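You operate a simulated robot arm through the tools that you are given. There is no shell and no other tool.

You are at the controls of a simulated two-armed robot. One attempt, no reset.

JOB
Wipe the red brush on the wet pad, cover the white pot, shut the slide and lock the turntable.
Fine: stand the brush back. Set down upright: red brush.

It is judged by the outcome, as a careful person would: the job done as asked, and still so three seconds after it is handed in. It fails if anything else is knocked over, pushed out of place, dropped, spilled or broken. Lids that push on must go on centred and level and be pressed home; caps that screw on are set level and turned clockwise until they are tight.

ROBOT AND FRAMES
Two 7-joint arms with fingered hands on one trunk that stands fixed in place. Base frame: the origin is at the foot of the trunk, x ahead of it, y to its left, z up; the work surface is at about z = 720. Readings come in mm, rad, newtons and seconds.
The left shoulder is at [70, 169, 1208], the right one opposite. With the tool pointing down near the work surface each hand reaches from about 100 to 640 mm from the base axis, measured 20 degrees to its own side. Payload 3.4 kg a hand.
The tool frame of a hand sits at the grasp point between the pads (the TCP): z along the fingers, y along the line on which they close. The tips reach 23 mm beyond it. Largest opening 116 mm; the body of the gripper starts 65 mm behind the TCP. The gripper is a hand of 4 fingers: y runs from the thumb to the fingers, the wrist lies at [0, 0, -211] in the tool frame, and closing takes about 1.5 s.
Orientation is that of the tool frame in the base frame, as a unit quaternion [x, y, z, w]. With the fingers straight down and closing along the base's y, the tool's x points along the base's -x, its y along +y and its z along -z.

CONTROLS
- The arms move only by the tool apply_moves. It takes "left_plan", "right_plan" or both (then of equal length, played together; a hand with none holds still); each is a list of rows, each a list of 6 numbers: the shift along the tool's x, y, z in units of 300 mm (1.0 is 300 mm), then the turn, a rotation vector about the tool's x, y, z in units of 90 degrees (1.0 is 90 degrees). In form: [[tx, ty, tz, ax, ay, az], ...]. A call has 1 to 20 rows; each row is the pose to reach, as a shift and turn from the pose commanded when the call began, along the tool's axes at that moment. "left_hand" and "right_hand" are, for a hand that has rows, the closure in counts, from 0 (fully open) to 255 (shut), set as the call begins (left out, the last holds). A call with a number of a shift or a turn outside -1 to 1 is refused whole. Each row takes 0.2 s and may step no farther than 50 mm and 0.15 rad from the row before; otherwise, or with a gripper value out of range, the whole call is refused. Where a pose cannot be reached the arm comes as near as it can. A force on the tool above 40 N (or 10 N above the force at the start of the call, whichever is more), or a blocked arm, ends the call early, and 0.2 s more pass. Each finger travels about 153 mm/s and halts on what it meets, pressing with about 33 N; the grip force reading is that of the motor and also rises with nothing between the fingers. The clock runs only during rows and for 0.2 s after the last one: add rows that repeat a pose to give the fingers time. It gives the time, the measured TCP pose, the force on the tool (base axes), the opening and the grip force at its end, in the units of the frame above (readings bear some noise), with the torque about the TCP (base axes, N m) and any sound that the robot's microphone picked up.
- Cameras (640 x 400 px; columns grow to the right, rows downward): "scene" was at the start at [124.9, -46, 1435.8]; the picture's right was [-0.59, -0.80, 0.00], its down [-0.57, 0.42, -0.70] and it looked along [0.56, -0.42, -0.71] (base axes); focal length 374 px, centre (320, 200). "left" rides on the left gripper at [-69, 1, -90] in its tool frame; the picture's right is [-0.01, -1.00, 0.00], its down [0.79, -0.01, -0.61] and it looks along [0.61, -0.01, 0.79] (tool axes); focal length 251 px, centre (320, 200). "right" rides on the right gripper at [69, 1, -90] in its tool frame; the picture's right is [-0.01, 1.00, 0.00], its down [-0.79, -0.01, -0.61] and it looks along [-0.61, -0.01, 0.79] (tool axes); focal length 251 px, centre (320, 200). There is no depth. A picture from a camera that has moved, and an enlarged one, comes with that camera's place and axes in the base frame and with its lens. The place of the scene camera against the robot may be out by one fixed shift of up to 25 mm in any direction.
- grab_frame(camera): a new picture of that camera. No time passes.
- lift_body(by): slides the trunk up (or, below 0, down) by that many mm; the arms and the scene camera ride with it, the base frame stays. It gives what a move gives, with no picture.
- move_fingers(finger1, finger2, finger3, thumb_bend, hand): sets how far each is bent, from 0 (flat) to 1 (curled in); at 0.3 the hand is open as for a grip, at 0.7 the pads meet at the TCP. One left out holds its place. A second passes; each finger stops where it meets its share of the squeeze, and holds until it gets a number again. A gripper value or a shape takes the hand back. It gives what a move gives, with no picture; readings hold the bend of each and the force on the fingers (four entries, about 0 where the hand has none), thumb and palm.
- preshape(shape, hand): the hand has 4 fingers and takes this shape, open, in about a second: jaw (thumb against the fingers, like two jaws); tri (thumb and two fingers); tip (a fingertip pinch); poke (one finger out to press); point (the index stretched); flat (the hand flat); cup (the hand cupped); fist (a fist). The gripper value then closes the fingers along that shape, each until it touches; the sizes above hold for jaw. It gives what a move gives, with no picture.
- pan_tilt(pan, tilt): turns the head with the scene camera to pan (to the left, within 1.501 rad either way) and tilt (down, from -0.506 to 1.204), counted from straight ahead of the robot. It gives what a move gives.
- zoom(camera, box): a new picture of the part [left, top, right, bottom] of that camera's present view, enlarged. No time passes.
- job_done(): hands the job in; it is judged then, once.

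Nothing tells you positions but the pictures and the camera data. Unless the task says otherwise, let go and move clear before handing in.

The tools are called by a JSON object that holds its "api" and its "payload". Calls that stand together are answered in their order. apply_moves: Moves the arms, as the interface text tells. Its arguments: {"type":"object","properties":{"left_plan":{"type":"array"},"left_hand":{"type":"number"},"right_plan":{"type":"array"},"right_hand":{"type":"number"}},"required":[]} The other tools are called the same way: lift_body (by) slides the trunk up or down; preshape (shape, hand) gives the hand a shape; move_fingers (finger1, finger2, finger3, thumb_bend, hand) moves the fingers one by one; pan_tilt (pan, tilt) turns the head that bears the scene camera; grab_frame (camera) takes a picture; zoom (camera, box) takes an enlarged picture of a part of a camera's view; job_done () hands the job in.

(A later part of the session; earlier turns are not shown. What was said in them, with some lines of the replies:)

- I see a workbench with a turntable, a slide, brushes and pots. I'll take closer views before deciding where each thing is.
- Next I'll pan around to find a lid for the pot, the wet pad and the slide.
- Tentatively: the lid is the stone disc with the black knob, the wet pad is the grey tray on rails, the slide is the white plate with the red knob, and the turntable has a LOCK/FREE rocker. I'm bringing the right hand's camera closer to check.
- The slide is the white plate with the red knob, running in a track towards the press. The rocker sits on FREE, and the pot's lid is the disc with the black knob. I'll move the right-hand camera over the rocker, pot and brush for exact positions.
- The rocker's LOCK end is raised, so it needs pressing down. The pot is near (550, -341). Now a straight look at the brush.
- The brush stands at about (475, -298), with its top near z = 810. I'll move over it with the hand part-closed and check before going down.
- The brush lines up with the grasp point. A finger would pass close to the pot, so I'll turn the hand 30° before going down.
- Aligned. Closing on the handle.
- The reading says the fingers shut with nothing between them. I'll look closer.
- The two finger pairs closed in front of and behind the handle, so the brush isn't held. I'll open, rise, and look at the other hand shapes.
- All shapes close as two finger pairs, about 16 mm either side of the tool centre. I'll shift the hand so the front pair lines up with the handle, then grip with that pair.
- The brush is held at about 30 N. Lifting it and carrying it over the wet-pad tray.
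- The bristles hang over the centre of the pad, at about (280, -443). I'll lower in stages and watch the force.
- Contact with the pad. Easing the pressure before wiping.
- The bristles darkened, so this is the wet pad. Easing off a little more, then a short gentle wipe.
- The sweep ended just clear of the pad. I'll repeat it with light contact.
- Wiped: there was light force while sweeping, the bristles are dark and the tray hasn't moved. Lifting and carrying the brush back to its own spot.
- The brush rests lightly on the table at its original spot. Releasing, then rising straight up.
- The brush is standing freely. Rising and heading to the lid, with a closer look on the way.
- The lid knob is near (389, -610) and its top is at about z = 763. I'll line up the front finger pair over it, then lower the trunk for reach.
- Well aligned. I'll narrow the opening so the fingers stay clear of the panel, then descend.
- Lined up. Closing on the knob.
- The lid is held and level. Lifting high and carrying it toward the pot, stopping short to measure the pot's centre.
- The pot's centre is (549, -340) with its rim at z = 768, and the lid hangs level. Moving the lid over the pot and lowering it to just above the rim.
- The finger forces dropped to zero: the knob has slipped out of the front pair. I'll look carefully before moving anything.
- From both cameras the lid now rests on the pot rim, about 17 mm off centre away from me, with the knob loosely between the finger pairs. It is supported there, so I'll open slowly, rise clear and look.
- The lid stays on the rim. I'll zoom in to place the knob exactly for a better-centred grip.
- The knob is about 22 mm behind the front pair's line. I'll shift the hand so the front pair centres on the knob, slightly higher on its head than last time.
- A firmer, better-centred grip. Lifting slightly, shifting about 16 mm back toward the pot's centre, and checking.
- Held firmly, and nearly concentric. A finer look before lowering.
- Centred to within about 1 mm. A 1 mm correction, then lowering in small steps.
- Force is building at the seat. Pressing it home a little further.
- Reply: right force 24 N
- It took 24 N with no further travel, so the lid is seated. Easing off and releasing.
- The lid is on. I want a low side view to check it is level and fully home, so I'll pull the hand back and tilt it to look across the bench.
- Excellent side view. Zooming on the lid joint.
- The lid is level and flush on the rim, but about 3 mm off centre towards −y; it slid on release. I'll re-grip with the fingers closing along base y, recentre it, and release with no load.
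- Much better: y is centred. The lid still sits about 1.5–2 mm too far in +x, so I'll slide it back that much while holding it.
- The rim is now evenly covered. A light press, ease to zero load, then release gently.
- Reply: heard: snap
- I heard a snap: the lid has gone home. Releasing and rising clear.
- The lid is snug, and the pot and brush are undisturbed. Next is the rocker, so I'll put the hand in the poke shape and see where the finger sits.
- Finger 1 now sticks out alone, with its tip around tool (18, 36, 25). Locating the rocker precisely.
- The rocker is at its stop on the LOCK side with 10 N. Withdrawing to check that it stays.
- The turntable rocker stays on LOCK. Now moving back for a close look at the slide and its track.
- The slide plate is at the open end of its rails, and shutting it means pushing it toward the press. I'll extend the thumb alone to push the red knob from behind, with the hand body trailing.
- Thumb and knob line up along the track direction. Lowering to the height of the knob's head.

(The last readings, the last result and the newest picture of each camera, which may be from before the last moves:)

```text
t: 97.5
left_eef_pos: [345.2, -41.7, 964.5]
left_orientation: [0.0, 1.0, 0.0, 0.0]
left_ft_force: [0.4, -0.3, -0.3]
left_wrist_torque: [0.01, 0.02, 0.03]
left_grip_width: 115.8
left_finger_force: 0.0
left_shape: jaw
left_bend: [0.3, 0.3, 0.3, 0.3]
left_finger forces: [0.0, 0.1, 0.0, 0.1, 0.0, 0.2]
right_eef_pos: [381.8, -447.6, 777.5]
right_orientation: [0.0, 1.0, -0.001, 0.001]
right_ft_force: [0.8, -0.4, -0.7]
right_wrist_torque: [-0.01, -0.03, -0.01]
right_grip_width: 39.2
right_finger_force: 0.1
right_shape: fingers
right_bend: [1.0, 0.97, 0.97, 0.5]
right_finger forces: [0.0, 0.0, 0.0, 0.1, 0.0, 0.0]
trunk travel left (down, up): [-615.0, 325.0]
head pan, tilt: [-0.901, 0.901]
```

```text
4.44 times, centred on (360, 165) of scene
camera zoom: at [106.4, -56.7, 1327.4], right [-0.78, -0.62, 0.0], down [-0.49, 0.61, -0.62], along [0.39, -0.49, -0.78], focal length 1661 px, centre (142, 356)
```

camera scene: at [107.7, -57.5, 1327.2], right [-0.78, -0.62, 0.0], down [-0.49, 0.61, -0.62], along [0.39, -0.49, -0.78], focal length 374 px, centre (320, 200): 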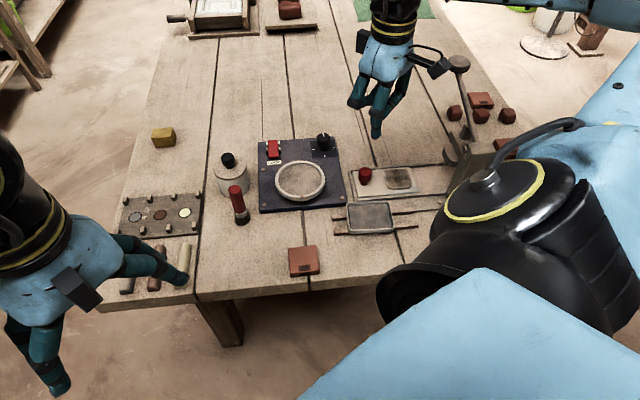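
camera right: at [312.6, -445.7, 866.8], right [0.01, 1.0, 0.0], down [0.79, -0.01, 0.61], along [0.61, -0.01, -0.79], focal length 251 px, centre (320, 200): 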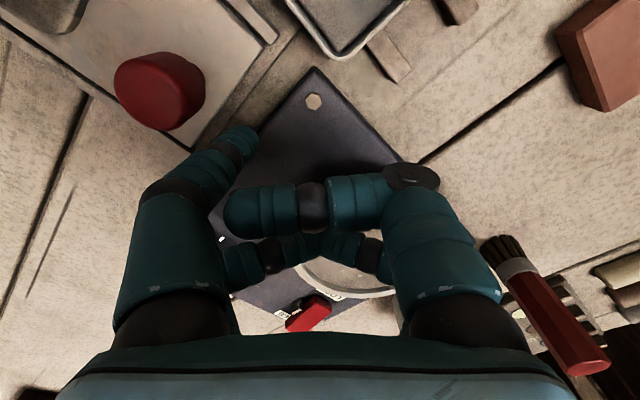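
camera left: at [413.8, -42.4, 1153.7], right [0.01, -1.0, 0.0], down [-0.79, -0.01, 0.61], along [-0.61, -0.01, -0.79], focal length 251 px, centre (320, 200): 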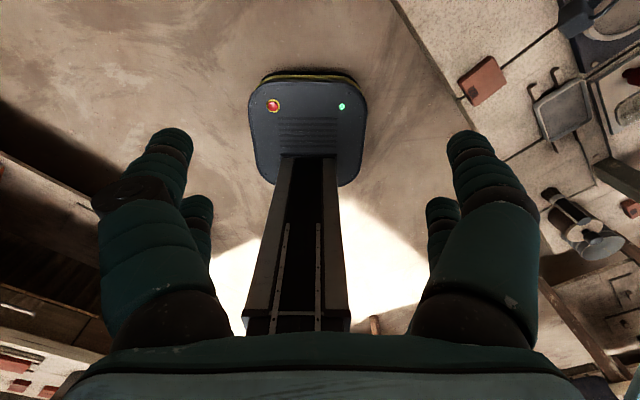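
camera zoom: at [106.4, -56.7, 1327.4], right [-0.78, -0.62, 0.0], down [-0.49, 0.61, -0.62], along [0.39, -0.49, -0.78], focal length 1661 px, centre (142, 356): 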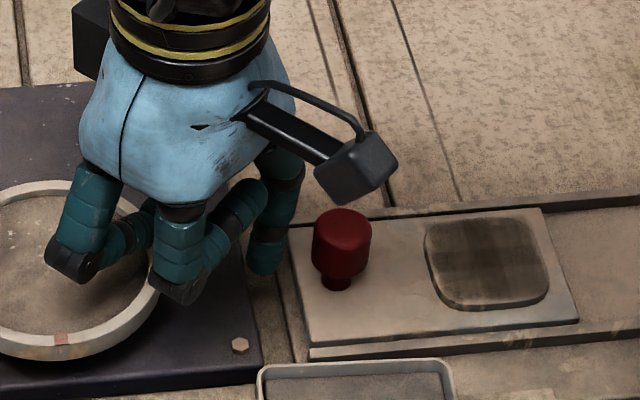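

{"api": "apply_moves", "payload": {"right_plan": [[0.0236, -0.0236, 0, 0, 0, 0], [0.0471, -0.0471, 0, 0, 0, 0], [0.0707, -0.0707, 0, 0, 0, 0], [0.0707, -0.0707, 0, 0, 0, 0]]}}

{"api": "grab_frame", "payload": {"camera": "right"}}

{"api": "zoom", "payload": {"camera": "scene", "box": [310, 120, 410, 210]}}

```text
t: 98.5
left_eef_pos: [345.3, -41.9, 965.5]
left_orientation: [-0.001, 1.0, -0.001, 0.0]
left_ft_force: [0.2, 0.1, 0.2]
left_wrist_torque: [0.01, -0.03, -0.04]
left_grip_width: 115.7
left_finger_force: 0.2
left_shape: jaw
left_bend: [0.3, 0.3, 0.3, 0.3]
left_finger forces: [0.0, 0.0, 0.1, 0.0, 0.1, 0.0]
right_eef_pos: [361.6, -468.5, 777.3]
right_orientation: [0.001, 1.0, 0.001, 0.0]
right_ft_force: [0.5, 0.3, 0.5]
right_wrist_torque: [0.02, -0.01, 0.01]
right_grip_width: 38.9
right_finger_force: 0.6
right_shape: fingers
right_bend: [1.0, 0.97, 0.97, 0.5]
right_finger forces: [0.1, 0.0, 0.0, 0.0, 0.7, 0.1]
trunk travel left (down, up): [-615.0, 325.0]
head pan, tilt: [-0.901, 0.901]
```

```text
taken
camera right: at [292.1, -467.9, 867.3], right [0.01, 1.0, 0.0], down [0.8, -0.01, 0.61], along [0.61, -0.01, -0.8], focal length 251 px, centre (320, 200)
```

right: 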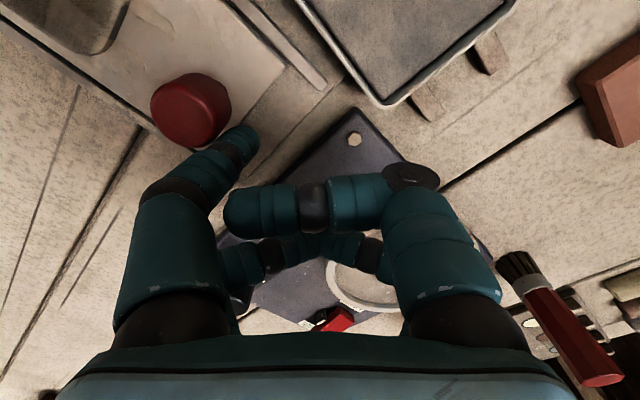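

```text
4.44 times, centred on (360, 165) of scene
camera zoom: at [106.9, -56.8, 1327.3], right [-0.78, -0.62, 0.0], down [-0.49, 0.61, -0.62], along [0.39, -0.49, -0.78], focal length 1661 px, centre (142, 356)
```

zoom: 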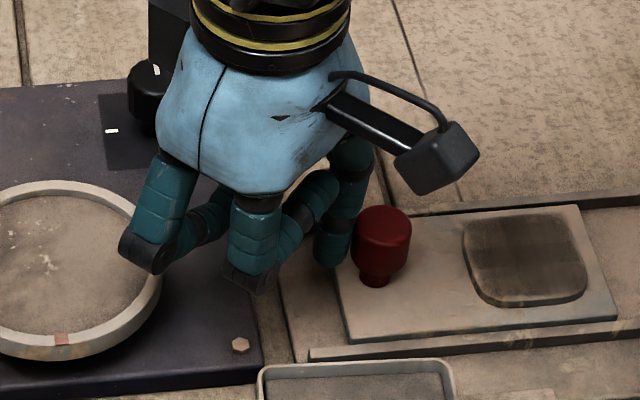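

The plate slides easily. Continuing.

{"api": "apply_moves", "payload": {"right_plan": [[0.0236, -0.0236, 0, 0, 0, 0], [0.0471, -0.0471, 0, 0, 0, 0], [0.0707, -0.0707, 0, 0, 0, 0], [0.0943, -0.0943, 0, 0, 0, 0], [0.0943, -0.0943, 0, 0, 0, 0]]}}

{"api": "grab_frame", "payload": {"camera": "right"}}

{"api": "zoom", "payload": {"camera": "scene", "box": [330, 110, 470, 230]}}

```text
t: 99.7
left_eef_pos: [345.1, -41.1, 965.1]
left_orientation: [-0.001, 1.0, 0.0, 0.0]
left_ft_force: [1.5, 0.3, 0.0]
left_wrist_torque: [-0.03, 0.02, 0.0]
left_grip_width: 116.0
left_finger_force: 0.0
left_shape: jaw
left_bend: [0.3, 0.3, 0.3, 0.3]
left_finger forces: [0.0, 0.0, 0.0, 0.1, 0.0, 0.0]
right_eef_pos: [332.2, -496.8, 778.4]
right_orientation: [-0.001, 1.0, 0.0, 0.0]
right_ft_force: [0.6, -0.1, 0.1]
right_wrist_torque: [0.0, 0.0, 0.01]
right_grip_width: 38.9
right_finger_force: 0.3
right_shape: fingers
right_bend: [1.0, 0.97, 0.97, 0.5]
right_finger forces: [0.0, 0.0, 0.0, 0.1, 0.7, 0.1]
trunk travel left (down, up): [-615.0, 325.0]
head pan, tilt: [-0.901, 0.901]
```

```text
taken
camera right: at [263.7, -495.9, 867.8], right [0.01, 1.0, 0.0], down [0.8, -0.01, 0.61], along [0.61, -0.01, -0.8], focal length 251 px, centre (320, 200)
```

right: 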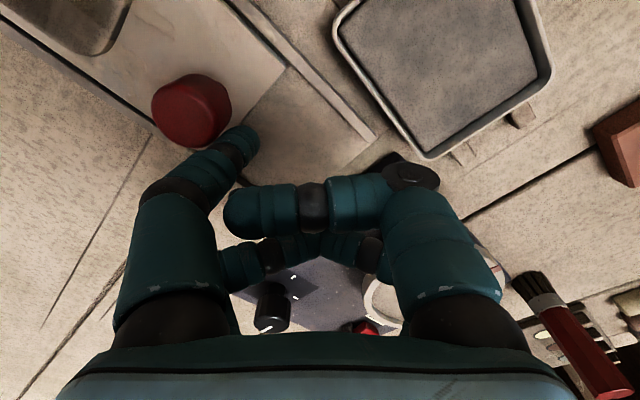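

```text
3.33 times, centred on (400, 170) of scene
camera zoom: at [106.8, -56.8, 1327.3], right [-0.78, -0.62, 0.0], down [-0.49, 0.61, -0.62], along [0.39, -0.49, -0.78], focal length 1246 px, centre (53, 300)
```

zoom: 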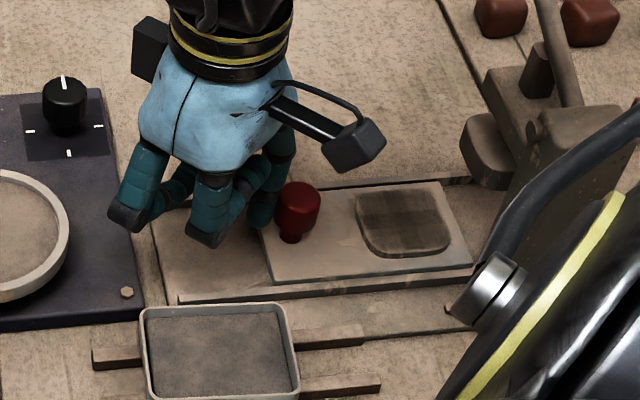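

{"api": "apply_moves", "payload": {"right_plan": [[0.0236, -0.0236, 0, 0, 0, 0], [0.0471, -0.0471, 0, 0, 0, 0], [0.0471, -0.0471, 0, 0, 0, 0]]}}

{"api": "grab_frame", "payload": {"camera": "right"}}

{"api": "zoom", "payload": {"camera": "scene", "box": [330, 110, 470, 230]}}

```text
t: 100.5
left_eef_pos: [344.4, -41.8, 965.1]
left_orientation: [0.0, 1.0, 0.0, 0.0]
left_ft_force: [-0.6, -0.7, 0.0]
left_wrist_torque: [0.0, 0.0, 0.0]
left_grip_width: 115.7
left_finger_force: 0.0
left_shape: jaw
left_bend: [0.3, 0.3, 0.3, 0.3]
left_finger forces: [0.1, 0.0, 0.1, 0.0, 0.0, 0.0]
right_eef_pos: [320.8, -511.5, 776.4]
right_orientation: [0.0, 1.0, 0.0, 0.0]
right_ft_force: [1.0, -0.2, 0.9]
right_wrist_torque: [-0.03, -0.03, 0.01]
right_grip_width: 38.9
right_finger_force: 0.2
right_shape: fingers
right_bend: [1.0, 0.97, 0.97, 0.5]
right_finger forces: [0.0, 0.1, 0.0, 0.1, 0.5, 0.1]
trunk travel left (down, up): [-615.0, 325.0]
head pan, tilt: [-0.901, 0.901]
```

```text
taken
camera right: at [250.1, -510.1, 867.6], right [0.01, 1.0, 0.0], down [0.8, -0.01, 0.61], along [0.61, -0.01, -0.8], focal length 251 px, centre (320, 200)
```

right: 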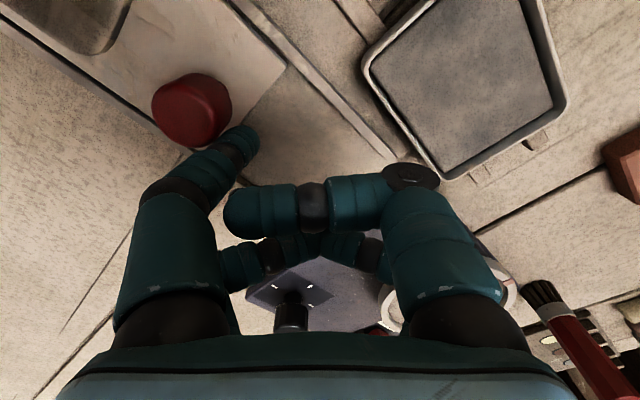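

```text
3.33 times, centred on (400, 170) of scene
camera zoom: at [106.8, -56.8, 1327.3], right [-0.78, -0.62, 0.0], down [-0.49, 0.61, -0.62], along [0.39, -0.49, -0.78], focal length 1246 px, centre (53, 300)
```

zoom: 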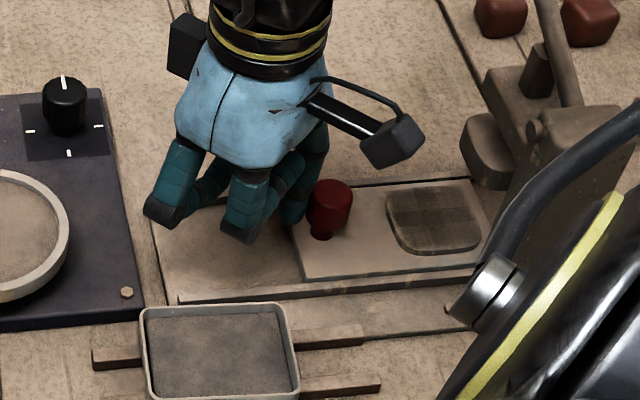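

{"api": "apply_moves", "payload": {"right_plan": [[0.0236, -0.0236, 0, 0, 0, 0], [0.0353, -0.0353, 0, 0, 0, 0], [0.0353, -0.0353, 0, 0, 0, 0]]}}

{"api": "zoom", "payload": {"camera": "scene", "box": [330, 110, 470, 230]}}

{"api": "grab_frame", "payload": {"camera": "right"}}

```text
t: 101.3
left_eef_pos: [344.4, -41.3, 963.9]
left_orientation: [0.001, 1.0, 0.0, 0.0]
left_ft_force: [-0.1, 0.0, -0.9]
left_wrist_torque: [0.02, 0.01, -0.01]
left_grip_width: 115.7
left_finger_force: 0.0
left_shape: jaw
left_bend: [0.3, 0.3, 0.3, 0.3]
left_finger forces: [0.0, 0.1, 0.1, 0.1, 0.1, 0.0]
right_eef_pos: [309.4, -521.4, 778.1]
right_orientation: [-0.001, 1.0, 0.0, 0.001]
right_ft_force: [0.5, 0.9, 1.1]
right_wrist_torque: [-0.02, 0.03, 0.0]
right_grip_width: 38.9
right_finger_force: 0.3
right_shape: fingers
right_bend: [1.0, 0.97, 0.97, 0.5]
right_finger forces: [0.0, 0.0, 0.0, 0.0, 0.7, 0.0]
trunk travel left (down, up): [-615.0, 325.0]
head pan, tilt: [-0.901, 0.901]
```

```text
3.33 times, centred on (400, 170) of scene
camera zoom: at [106.8, -56.8, 1327.3], right [-0.78, -0.62, 0.0], down [-0.49, 0.61, -0.62], along [0.39, -0.49, -0.78], focal length 1246 px, centre (53, 300)
```

zoom: 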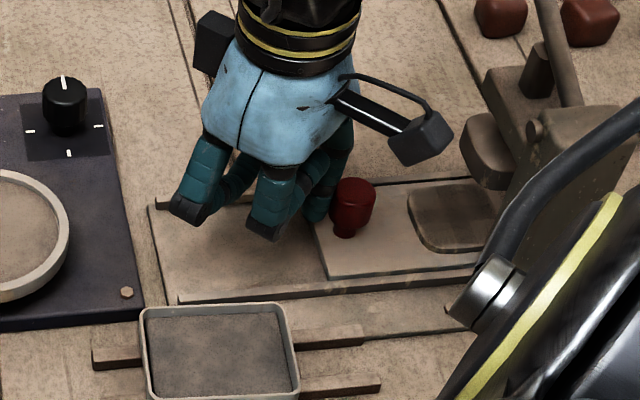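

```text
taken
camera right: at [240.0, -520.5, 867.8], right [0.01, 1.0, 0.0], down [0.79, -0.01, 0.61], along [0.61, -0.01, -0.8], focal length 251 px, centre (320, 200)
```

right: 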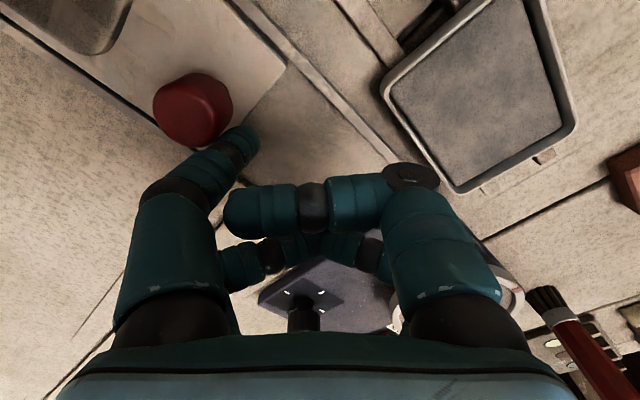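

{"api": "apply_moves", "payload": {"right_plan": [[0.0188, -0.0188, 0, 0, 0, 0], [0.0353, -0.0353, 0, 0, 0, 0], [0.0353, -0.0353, 0, 0, 0, 0]]}}

{"api": "zoom", "payload": {"camera": "scene", "box": [330, 110, 470, 230]}}

```text
t: 102.1
left_eef_pos: [343.2, -42.7, 964.4]
left_orientation: [0.0, 1.0, 0.001, 0.001]
left_ft_force: [0.4, 0.3, 0.4]
left_wrist_torque: [-0.04, 0.01, -0.01]
left_grip_width: 115.7
left_finger_force: 0.0
left_shape: jaw
left_bend: [0.3, 0.3, 0.3, 0.3]
left_finger forces: [0.1, 0.1, 0.0, 0.0, 0.0, 0.0]
right_eef_pos: [299.1, -533.0, 778.2]
right_orientation: [0.0, 1.0, 0.0, 0.0]
right_ft_force: [1.0, 0.0, -0.3]
right_wrist_torque: [-0.02, -0.01, 0.03]
right_grip_width: 38.9
right_finger_force: 0.2
right_shape: fingers
right_bend: [1.0, 0.97, 0.97, 0.5]
right_finger forces: [0.0, 0.0, 0.0, 0.0, 0.4, 0.1]
trunk travel left (down, up): [-615.0, 325.0]
head pan, tilt: [-0.901, 0.901]
```

```text
3.33 times, centred on (400, 170) of scene
camera zoom: at [106.7, -56.9, 1327.3], right [-0.78, -0.62, 0.0], down [-0.49, 0.61, -0.62], along [0.39, -0.49, -0.78], focal length 1246 px, centre (53, 300)
```

zoom: 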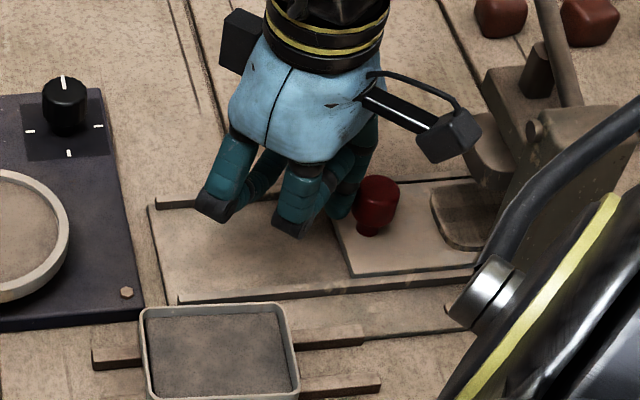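

{"api": "apply_moves", "payload": {"right_plan": [[0.0188, -0.0188, 0, 0, 0, 0], [0.0188, -0.0188, 0, 0, 0, 0]]}}

{"api": "apply_moves", "payload": {"right_plan": [[0.0188, -0.0188, 0, 0, 0, 0], [0.0188, -0.0188, 0, 0, 0, 0]]}}

{"api": "zoom", "payload": {"camera": "scene", "box": [330, 110, 470, 230]}}

{"api": "grab_frame", "payload": {"camera": "right"}}

```text
t: 102.7
left_eef_pos: [345.4, -40.4, 964.5]
left_orientation: [-0.001, 1.0, 0.0, -0.001]
left_ft_force: [1.1, -0.3, -0.1]
left_wrist_torque: [0.0, -0.04, 0.0]
left_grip_width: 115.8
left_finger_force: 0.0
left_shape: jaw
left_bend: [0.3, 0.3, 0.3, 0.3]
left_finger forces: [0.0, 0.0, 0.0, 0.1, 0.1, 0.0]
right_eef_pos: [294.3, -537.3, 778.1]
right_orientation: [0.0, 1.0, 0.0, 0.0]
right_ft_force: [7.1, 3.1, 0.2]
right_wrist_torque: [0.01, -0.04, 0.2]
right_grip_width: 38.0
right_finger_force: 4.1
right_shape: fingers
right_bend: [1.0, 0.97, 0.97, 0.52]
right_finger forces: [0.0, 0.0, 0.1, 0.0, 7.9, 0.0]
trunk travel left (down, up): [-615.0, 325.0]
head pan, tilt: [-0.901, 0.901]
```

```text
t: 103.3
left_eef_pos: [348.1, -40.5, 963.6]
left_orientation: [-0.001, 1.0, -0.001, -0.002]
left_ft_force: [-0.1, 0.1, 0.0]
left_wrist_torque: [0.0, -0.03, 0.0]
left_grip_width: 115.9
left_finger_force: 0.0
left_shape: jaw
left_bend: [0.3, 0.3, 0.3, 0.3]
left_finger forces: [0.0, 0.0, 0.1, 0.0, 0.0, 0.1]
right_eef_pos: [291.4, -540.5, 778.8]
right_orientation: [0.0, 1.0, 0.0, 0.0]
right_ft_force: [27.6, 9.4, 7.1]
right_wrist_torque: [-0.17, -0.09, 0.8]
right_grip_width: 37.4
right_finger_force: 14.8
right_shape: fingers
right_bend: [1.0, 0.97, 0.97, 0.54]
right_finger forces: [0.1, 0.0, 0.0, 0.0, 29.2, 0.0]
trunk travel left (down, up): [-615.0, 325.0]
head pan, tilt: [-0.901, 0.901]
```

```text
3.33 times, centred on (400, 170) of scene
camera zoom: at [111.7, -54.0, 1327.2], right [-0.78, -0.62, 0.0], down [-0.49, 0.61, -0.62], along [0.38, -0.49, -0.78], focal length 1246 px, centre (53, 300)
```

zoom: 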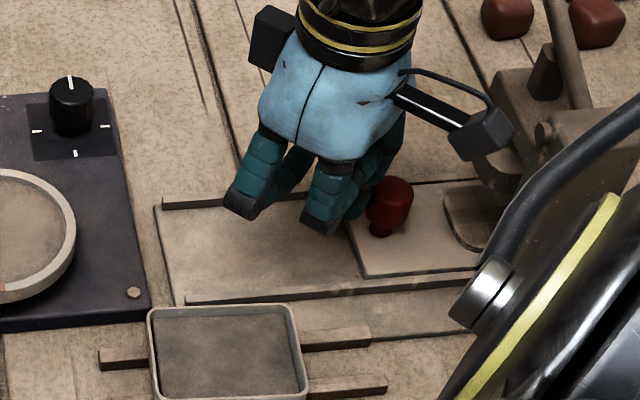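

```text
taken
camera right: at [222.4, -539.6, 868.7], right [0.01, 1.0, 0.0], down [0.79, -0.01, 0.61], along [0.61, -0.01, -0.79], focal length 251 px, centre (320, 200)
```

right: 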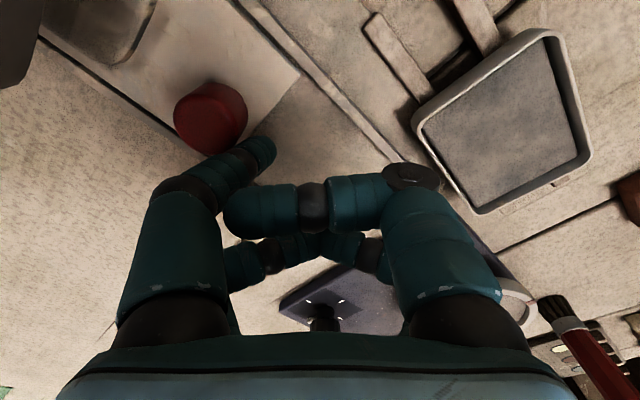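

It reached a firm stop: 29 N on the thumb, which matches the whole tool force. Backing off and lifting clear to check.

{"api": "apply_moves", "payload": {"right_plan": [[-0.03, 0.03, 0, 0, 0, 0], [-0.06, 0.06, 0, 0, 0, 0], [-0.09, 0.09, 0, 0, 0, 0], [-0.09, 0.09, -0.13, 0, 0, 0], [-0.09, 0.09, -0.28, 0, 0, 0], [-0.09, 0.09, -0.43, 0, 0, 0], [-0.09, 0.09, -0.43, 0, 0, 0]]}}

{"api": "grab_frame", "payload": {"camera": "right"}}

{"api": "zoom", "payload": {"camera": "scene", "box": [330, 110, 470, 230]}}

```text
t: 104.9
left_eef_pos: [346.9, -43.0, 964.3]
left_orientation: [-0.001, 1.0, -0.001, 0.0]
left_ft_force: [-0.3, -0.6, 0.2]
left_wrist_torque: [-0.03, -0.01, -0.01]
left_grip_width: 115.8
left_finger_force: 0.0
left_shape: jaw
left_bend: [0.3, 0.3, 0.3, 0.3]
left_finger forces: [0.1, 0.1, 0.0, 0.1, 0.0, 0.0]
right_eef_pos: [314.1, -516.5, 907.5]
right_orientation: [0.0, 1.0, 0.0, 0.0]
right_ft_force: [0.1, 0.8, -0.3]
right_wrist_torque: [-0.02, 0.01, -0.02]
right_grip_width: 38.9
right_finger_force: 0.2
right_shape: fingers
right_bend: [1.0, 0.97, 0.97, 0.5]
right_finger forces: [0.0, 0.0, 0.0, 0.0, 0.0, 0.1]
trunk travel left (down, up): [-615.0, 325.0]
head pan, tilt: [-0.901, 0.901]
```

```text
taken
camera right: at [245.6, -516.3, 997.8], right [0.01, 1.0, 0.0], down [0.8, -0.01, 0.61], along [0.61, -0.01, -0.8], focal length 251 px, centre (320, 200)
```

right: 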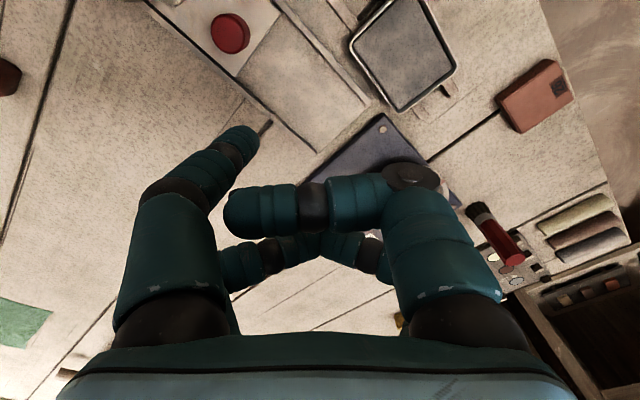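

```text
3.33 times, centred on (400, 170) of scene
camera zoom: at [107.0, -57.6, 1327.3], right [-0.78, -0.62, 0.0], down [-0.49, 0.61, -0.62], along [0.39, -0.49, -0.78], focal length 1246 px, centre (53, 300)
```

zoom: 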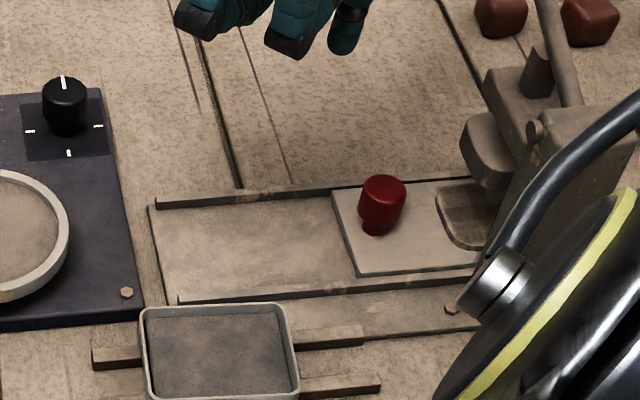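

The mould end of the plate is now under the press ram and it stays put. I'll look from above the press to be sure it's fully home.

{"api": "apply_moves", "payload": {"right_plan": [[0, 0, -0.13, 0, 0, 0], [0.1, -0.08, -0.2, 0, 0, 0], [0.2, -0.17, -0.25, 0, 0, 0], [0.28, -0.25, -0.25, 0, 0, 0], [0.28, -0.25, -0.25, 0, 0, 0]]}}

{"api": "grab_frame", "payload": {"camera": "right"}}

{"api": "zoom", "payload": {"camera": "right", "box": [120, 0, 360, 150]}}

```text
t: 106.1
left_eef_pos: [343.9, -41.7, 964.2]
left_orientation: [0.0, 1.0, 0.0, 0.0]
left_ft_force: [-0.3, 0.2, -0.6]
left_wrist_torque: [0.04, 0.0, 0.0]
left_grip_width: 115.8
left_finger_force: 0.1
left_shape: jaw
left_bend: [0.3, 0.3, 0.3, 0.3]
left_finger forces: [0.0, 0.1, 0.0, 0.0, 0.0, 0.0]
right_eef_pos: [229.5, -590.4, 982.7]
right_orientation: [0.0, 1.0, 0.0, 0.0]
right_ft_force: [0.7, -0.4, 0.4]
right_wrist_torque: [0.01, 0.02, -0.04]
right_grip_width: 39.0
right_finger_force: 0.0
right_shape: fingers
right_bend: [1.0, 0.97, 0.97, 0.5]
right_finger forces: [0.0, 0.1, 0.0, 0.0, 0.1, 0.1]
trunk travel left (down, up): [-615.0, 325.0]
head pan, tilt: [-0.901, 0.901]
```

```text
taken
camera right: at [161.1, -589.3, 1071.7], right [0.01, 1.0, 0.0], down [0.79, -0.01, 0.61], along [0.61, -0.01, -0.79], focal length 251 px, centre (320, 200)
```

right: 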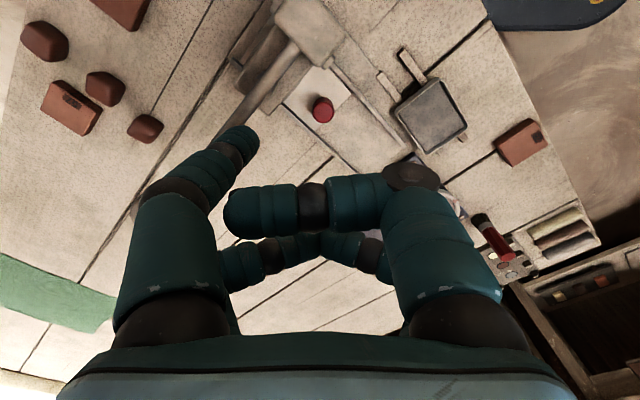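

```text
2.67 times, centred on (240, 75) of right
camera zoom: at [161.1, -589.3, 1071.7], right [0.01, 1.0, 0.0], down [0.79, -0.01, 0.61], along [0.61, -0.01, -0.79], focal length 670 px, centre (533, 533)
```

zoom: 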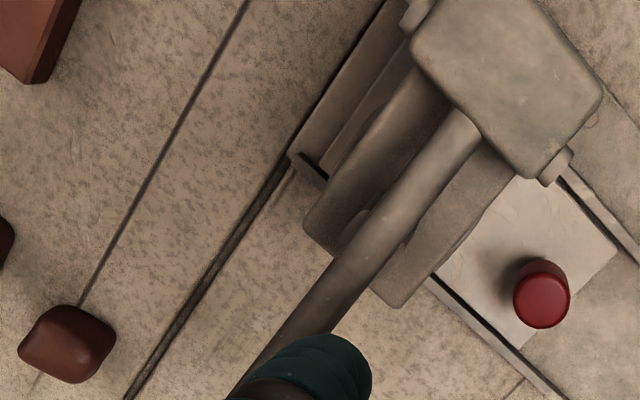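

The slide is home under the press. Moving the hand clear and doing a final check of everything.

{"api": "apply_moves", "payload": {"right_plan": [[0, 0, -0.13, 0, 0, 0], [-0.08, 0.08, -0.25, 0, 0, 0], [-0.16, 0.16, -0.37, 0, 0, 0], [-0.16, 0.16, -0.37, 0, 0, 0]]}}

{"api": "lift_body", "payload": {"by": 100}}

{"api": "grab_frame", "payload": {"camera": "scene"}}

{"api": "zoom", "payload": {"camera": "scene", "box": [130, 140, 330, 300]}}

{"api": "zoom", "payload": {"camera": "scene", "box": [300, 120, 500, 280]}}

{"api": "grab_frame", "payload": {"camera": "right"}}

```text
t: 107.1
left_eef_pos: [343.8, -42.3, 964.4]
left_orientation: [0.0, 1.0, 0.0, 0.0]
left_ft_force: [-0.8, -0.1, -0.2]
left_wrist_torque: [-0.02, -0.02, 0.02]
left_grip_width: 115.8
left_finger_force: 0.1
left_shape: jaw
left_bend: [0.3, 0.3, 0.3, 0.3]
left_finger forces: [0.0, 0.0, 0.1, 0.1, 0.1, 0.0]
right_eef_pos: [278.5, -543.5, 1091.5]
right_orientation: [0.0, 1.0, 0.0, -0.001]
right_ft_force: [-0.2, -0.5, -0.1]
right_wrist_torque: [-0.03, 0.01, 0.0]
right_grip_width: 39.1
right_finger_force: 0.0
right_shape: fingers
right_bend: [1.0, 0.97, 0.97, 0.5]
right_finger forces: [0.0, 0.0, 0.1, 0.1, 0.1, 0.0]
trunk travel left (down, up): [-615.0, 325.0]
head pan, tilt: [-0.901, 0.901]
```

```text
t: 108.5
left_eef_pos: [344.7, -43.1, 1064.7]
left_orientation: [-0.001, 1.0, 0.0, 0.0]
left_ft_force: [-0.8, 0.4, 0.1]
left_wrist_torque: [-0.03, 0.03, -0.02]
left_grip_width: 115.9
left_finger_force: 0.1
left_shape: jaw
left_bend: [0.3, 0.3, 0.3, 0.3]
left_finger forces: [0.0, 0.1, 0.0, 0.1, 0.0, 0.0]
right_eef_pos: [278.8, -543.2, 1190.1]
right_orientation: [0.0, 1.0, 0.0, 0.0]
right_ft_force: [0.3, -0.3, -0.1]
right_wrist_torque: [0.02, 0.0, 0.0]
right_grip_width: 39.2
right_finger_force: 0.1
right_shape: fingers
right_bend: [1.0, 0.97, 0.97, 0.5]
right_finger forces: [0.0, 0.0, 0.1, 0.0, 0.0, 0.0]
trunk travel left (down, up): [-715.0, 225.0]
head pan, tilt: [-0.901, 0.901]
```

```text
taken
camera scene: at [106.8, -57.0, 1427.3], right [-0.78, -0.62, 0.0], down [-0.49, 0.61, -0.62], along [0.39, -0.49, -0.78], focal length 374 px, centre (320, 200)
```

scene: 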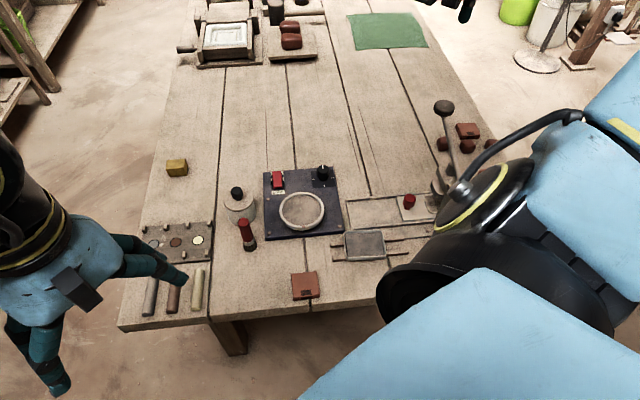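

```text
2.50 times, centred on (230, 220) of scene
camera zoom: at [106.8, -57.0, 1427.3], right [-0.78, -0.62, 0.0], down [-0.49, 0.61, -0.62], along [0.39, -0.49, -0.78], focal length 934 px, centre (545, 150)
```

zoom: 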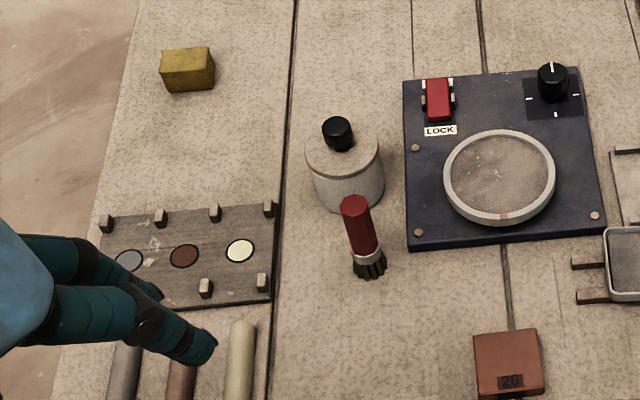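

```text
2.50 times, centred on (400, 200) of scene
camera zoom: at [106.8, -57.0, 1427.3], right [-0.78, -0.62, 0.0], down [-0.49, 0.61, -0.62], along [0.39, -0.49, -0.78], focal length 934 px, centre (120, 200)
```

zoom: 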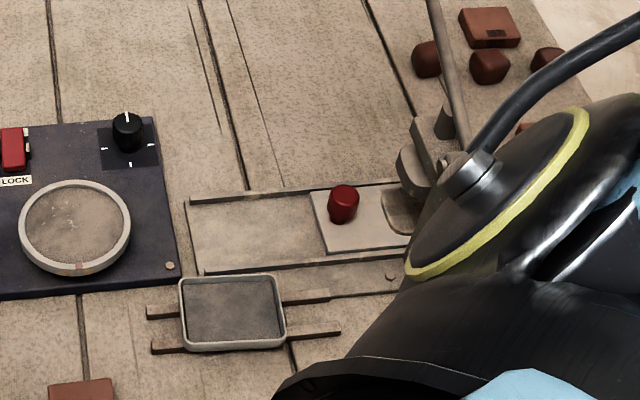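

```text
taken
camera right: at [209.7, -541.9, 1280.8], right [0.01, 1.0, 0.0], down [0.79, -0.01, 0.61], along [0.61, -0.01, -0.8], focal length 251 px, centre (320, 200)
```

right: 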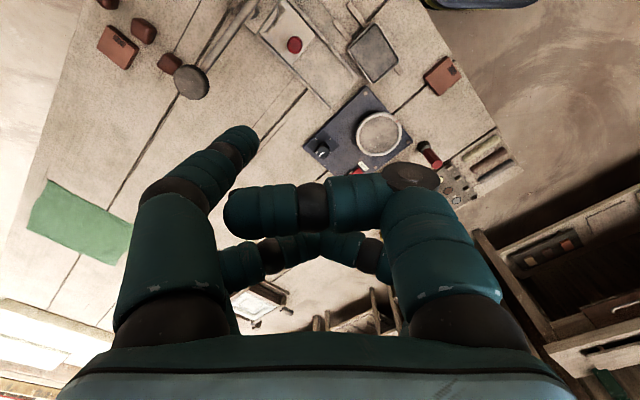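

Everything checks out, so I'm handing the job in. The brush was wiped on the wet pad and stands upright at its original spot. The lid is snapped onto the pot, the slide is at its stop under the press, and the turntable rocker is on LOCK. Both arms are clear.

{"api": "job_done", "payload": {}}

```text
The job is handed in.
```

The job is handed in, and all four parts were done as asked:

- **Brush:** I wiped the red brush on the wet pad and stood it back upright on its original spot.
- **White pot:** The lid is pressed on and snapped home. It slipped from the fingers on the way and came to rest on the rim. I re-gripped it, but after pressing it sat about 3 mm off centre, so I re-gripped and centred it again before pressing it home. The pot shifted about 1 mm at most.
- **Slide:** I pushed it along its track toward the press until it hit a firm stop, and it stayed there when I backed off. I took that stop to be fully shut, though no click was heard.
- **Turntable:** The rocker is on LOCK and stayed there when I withdrew.

In the final pictures nothing was knocked over or pushed out of place, and both arms were clear.
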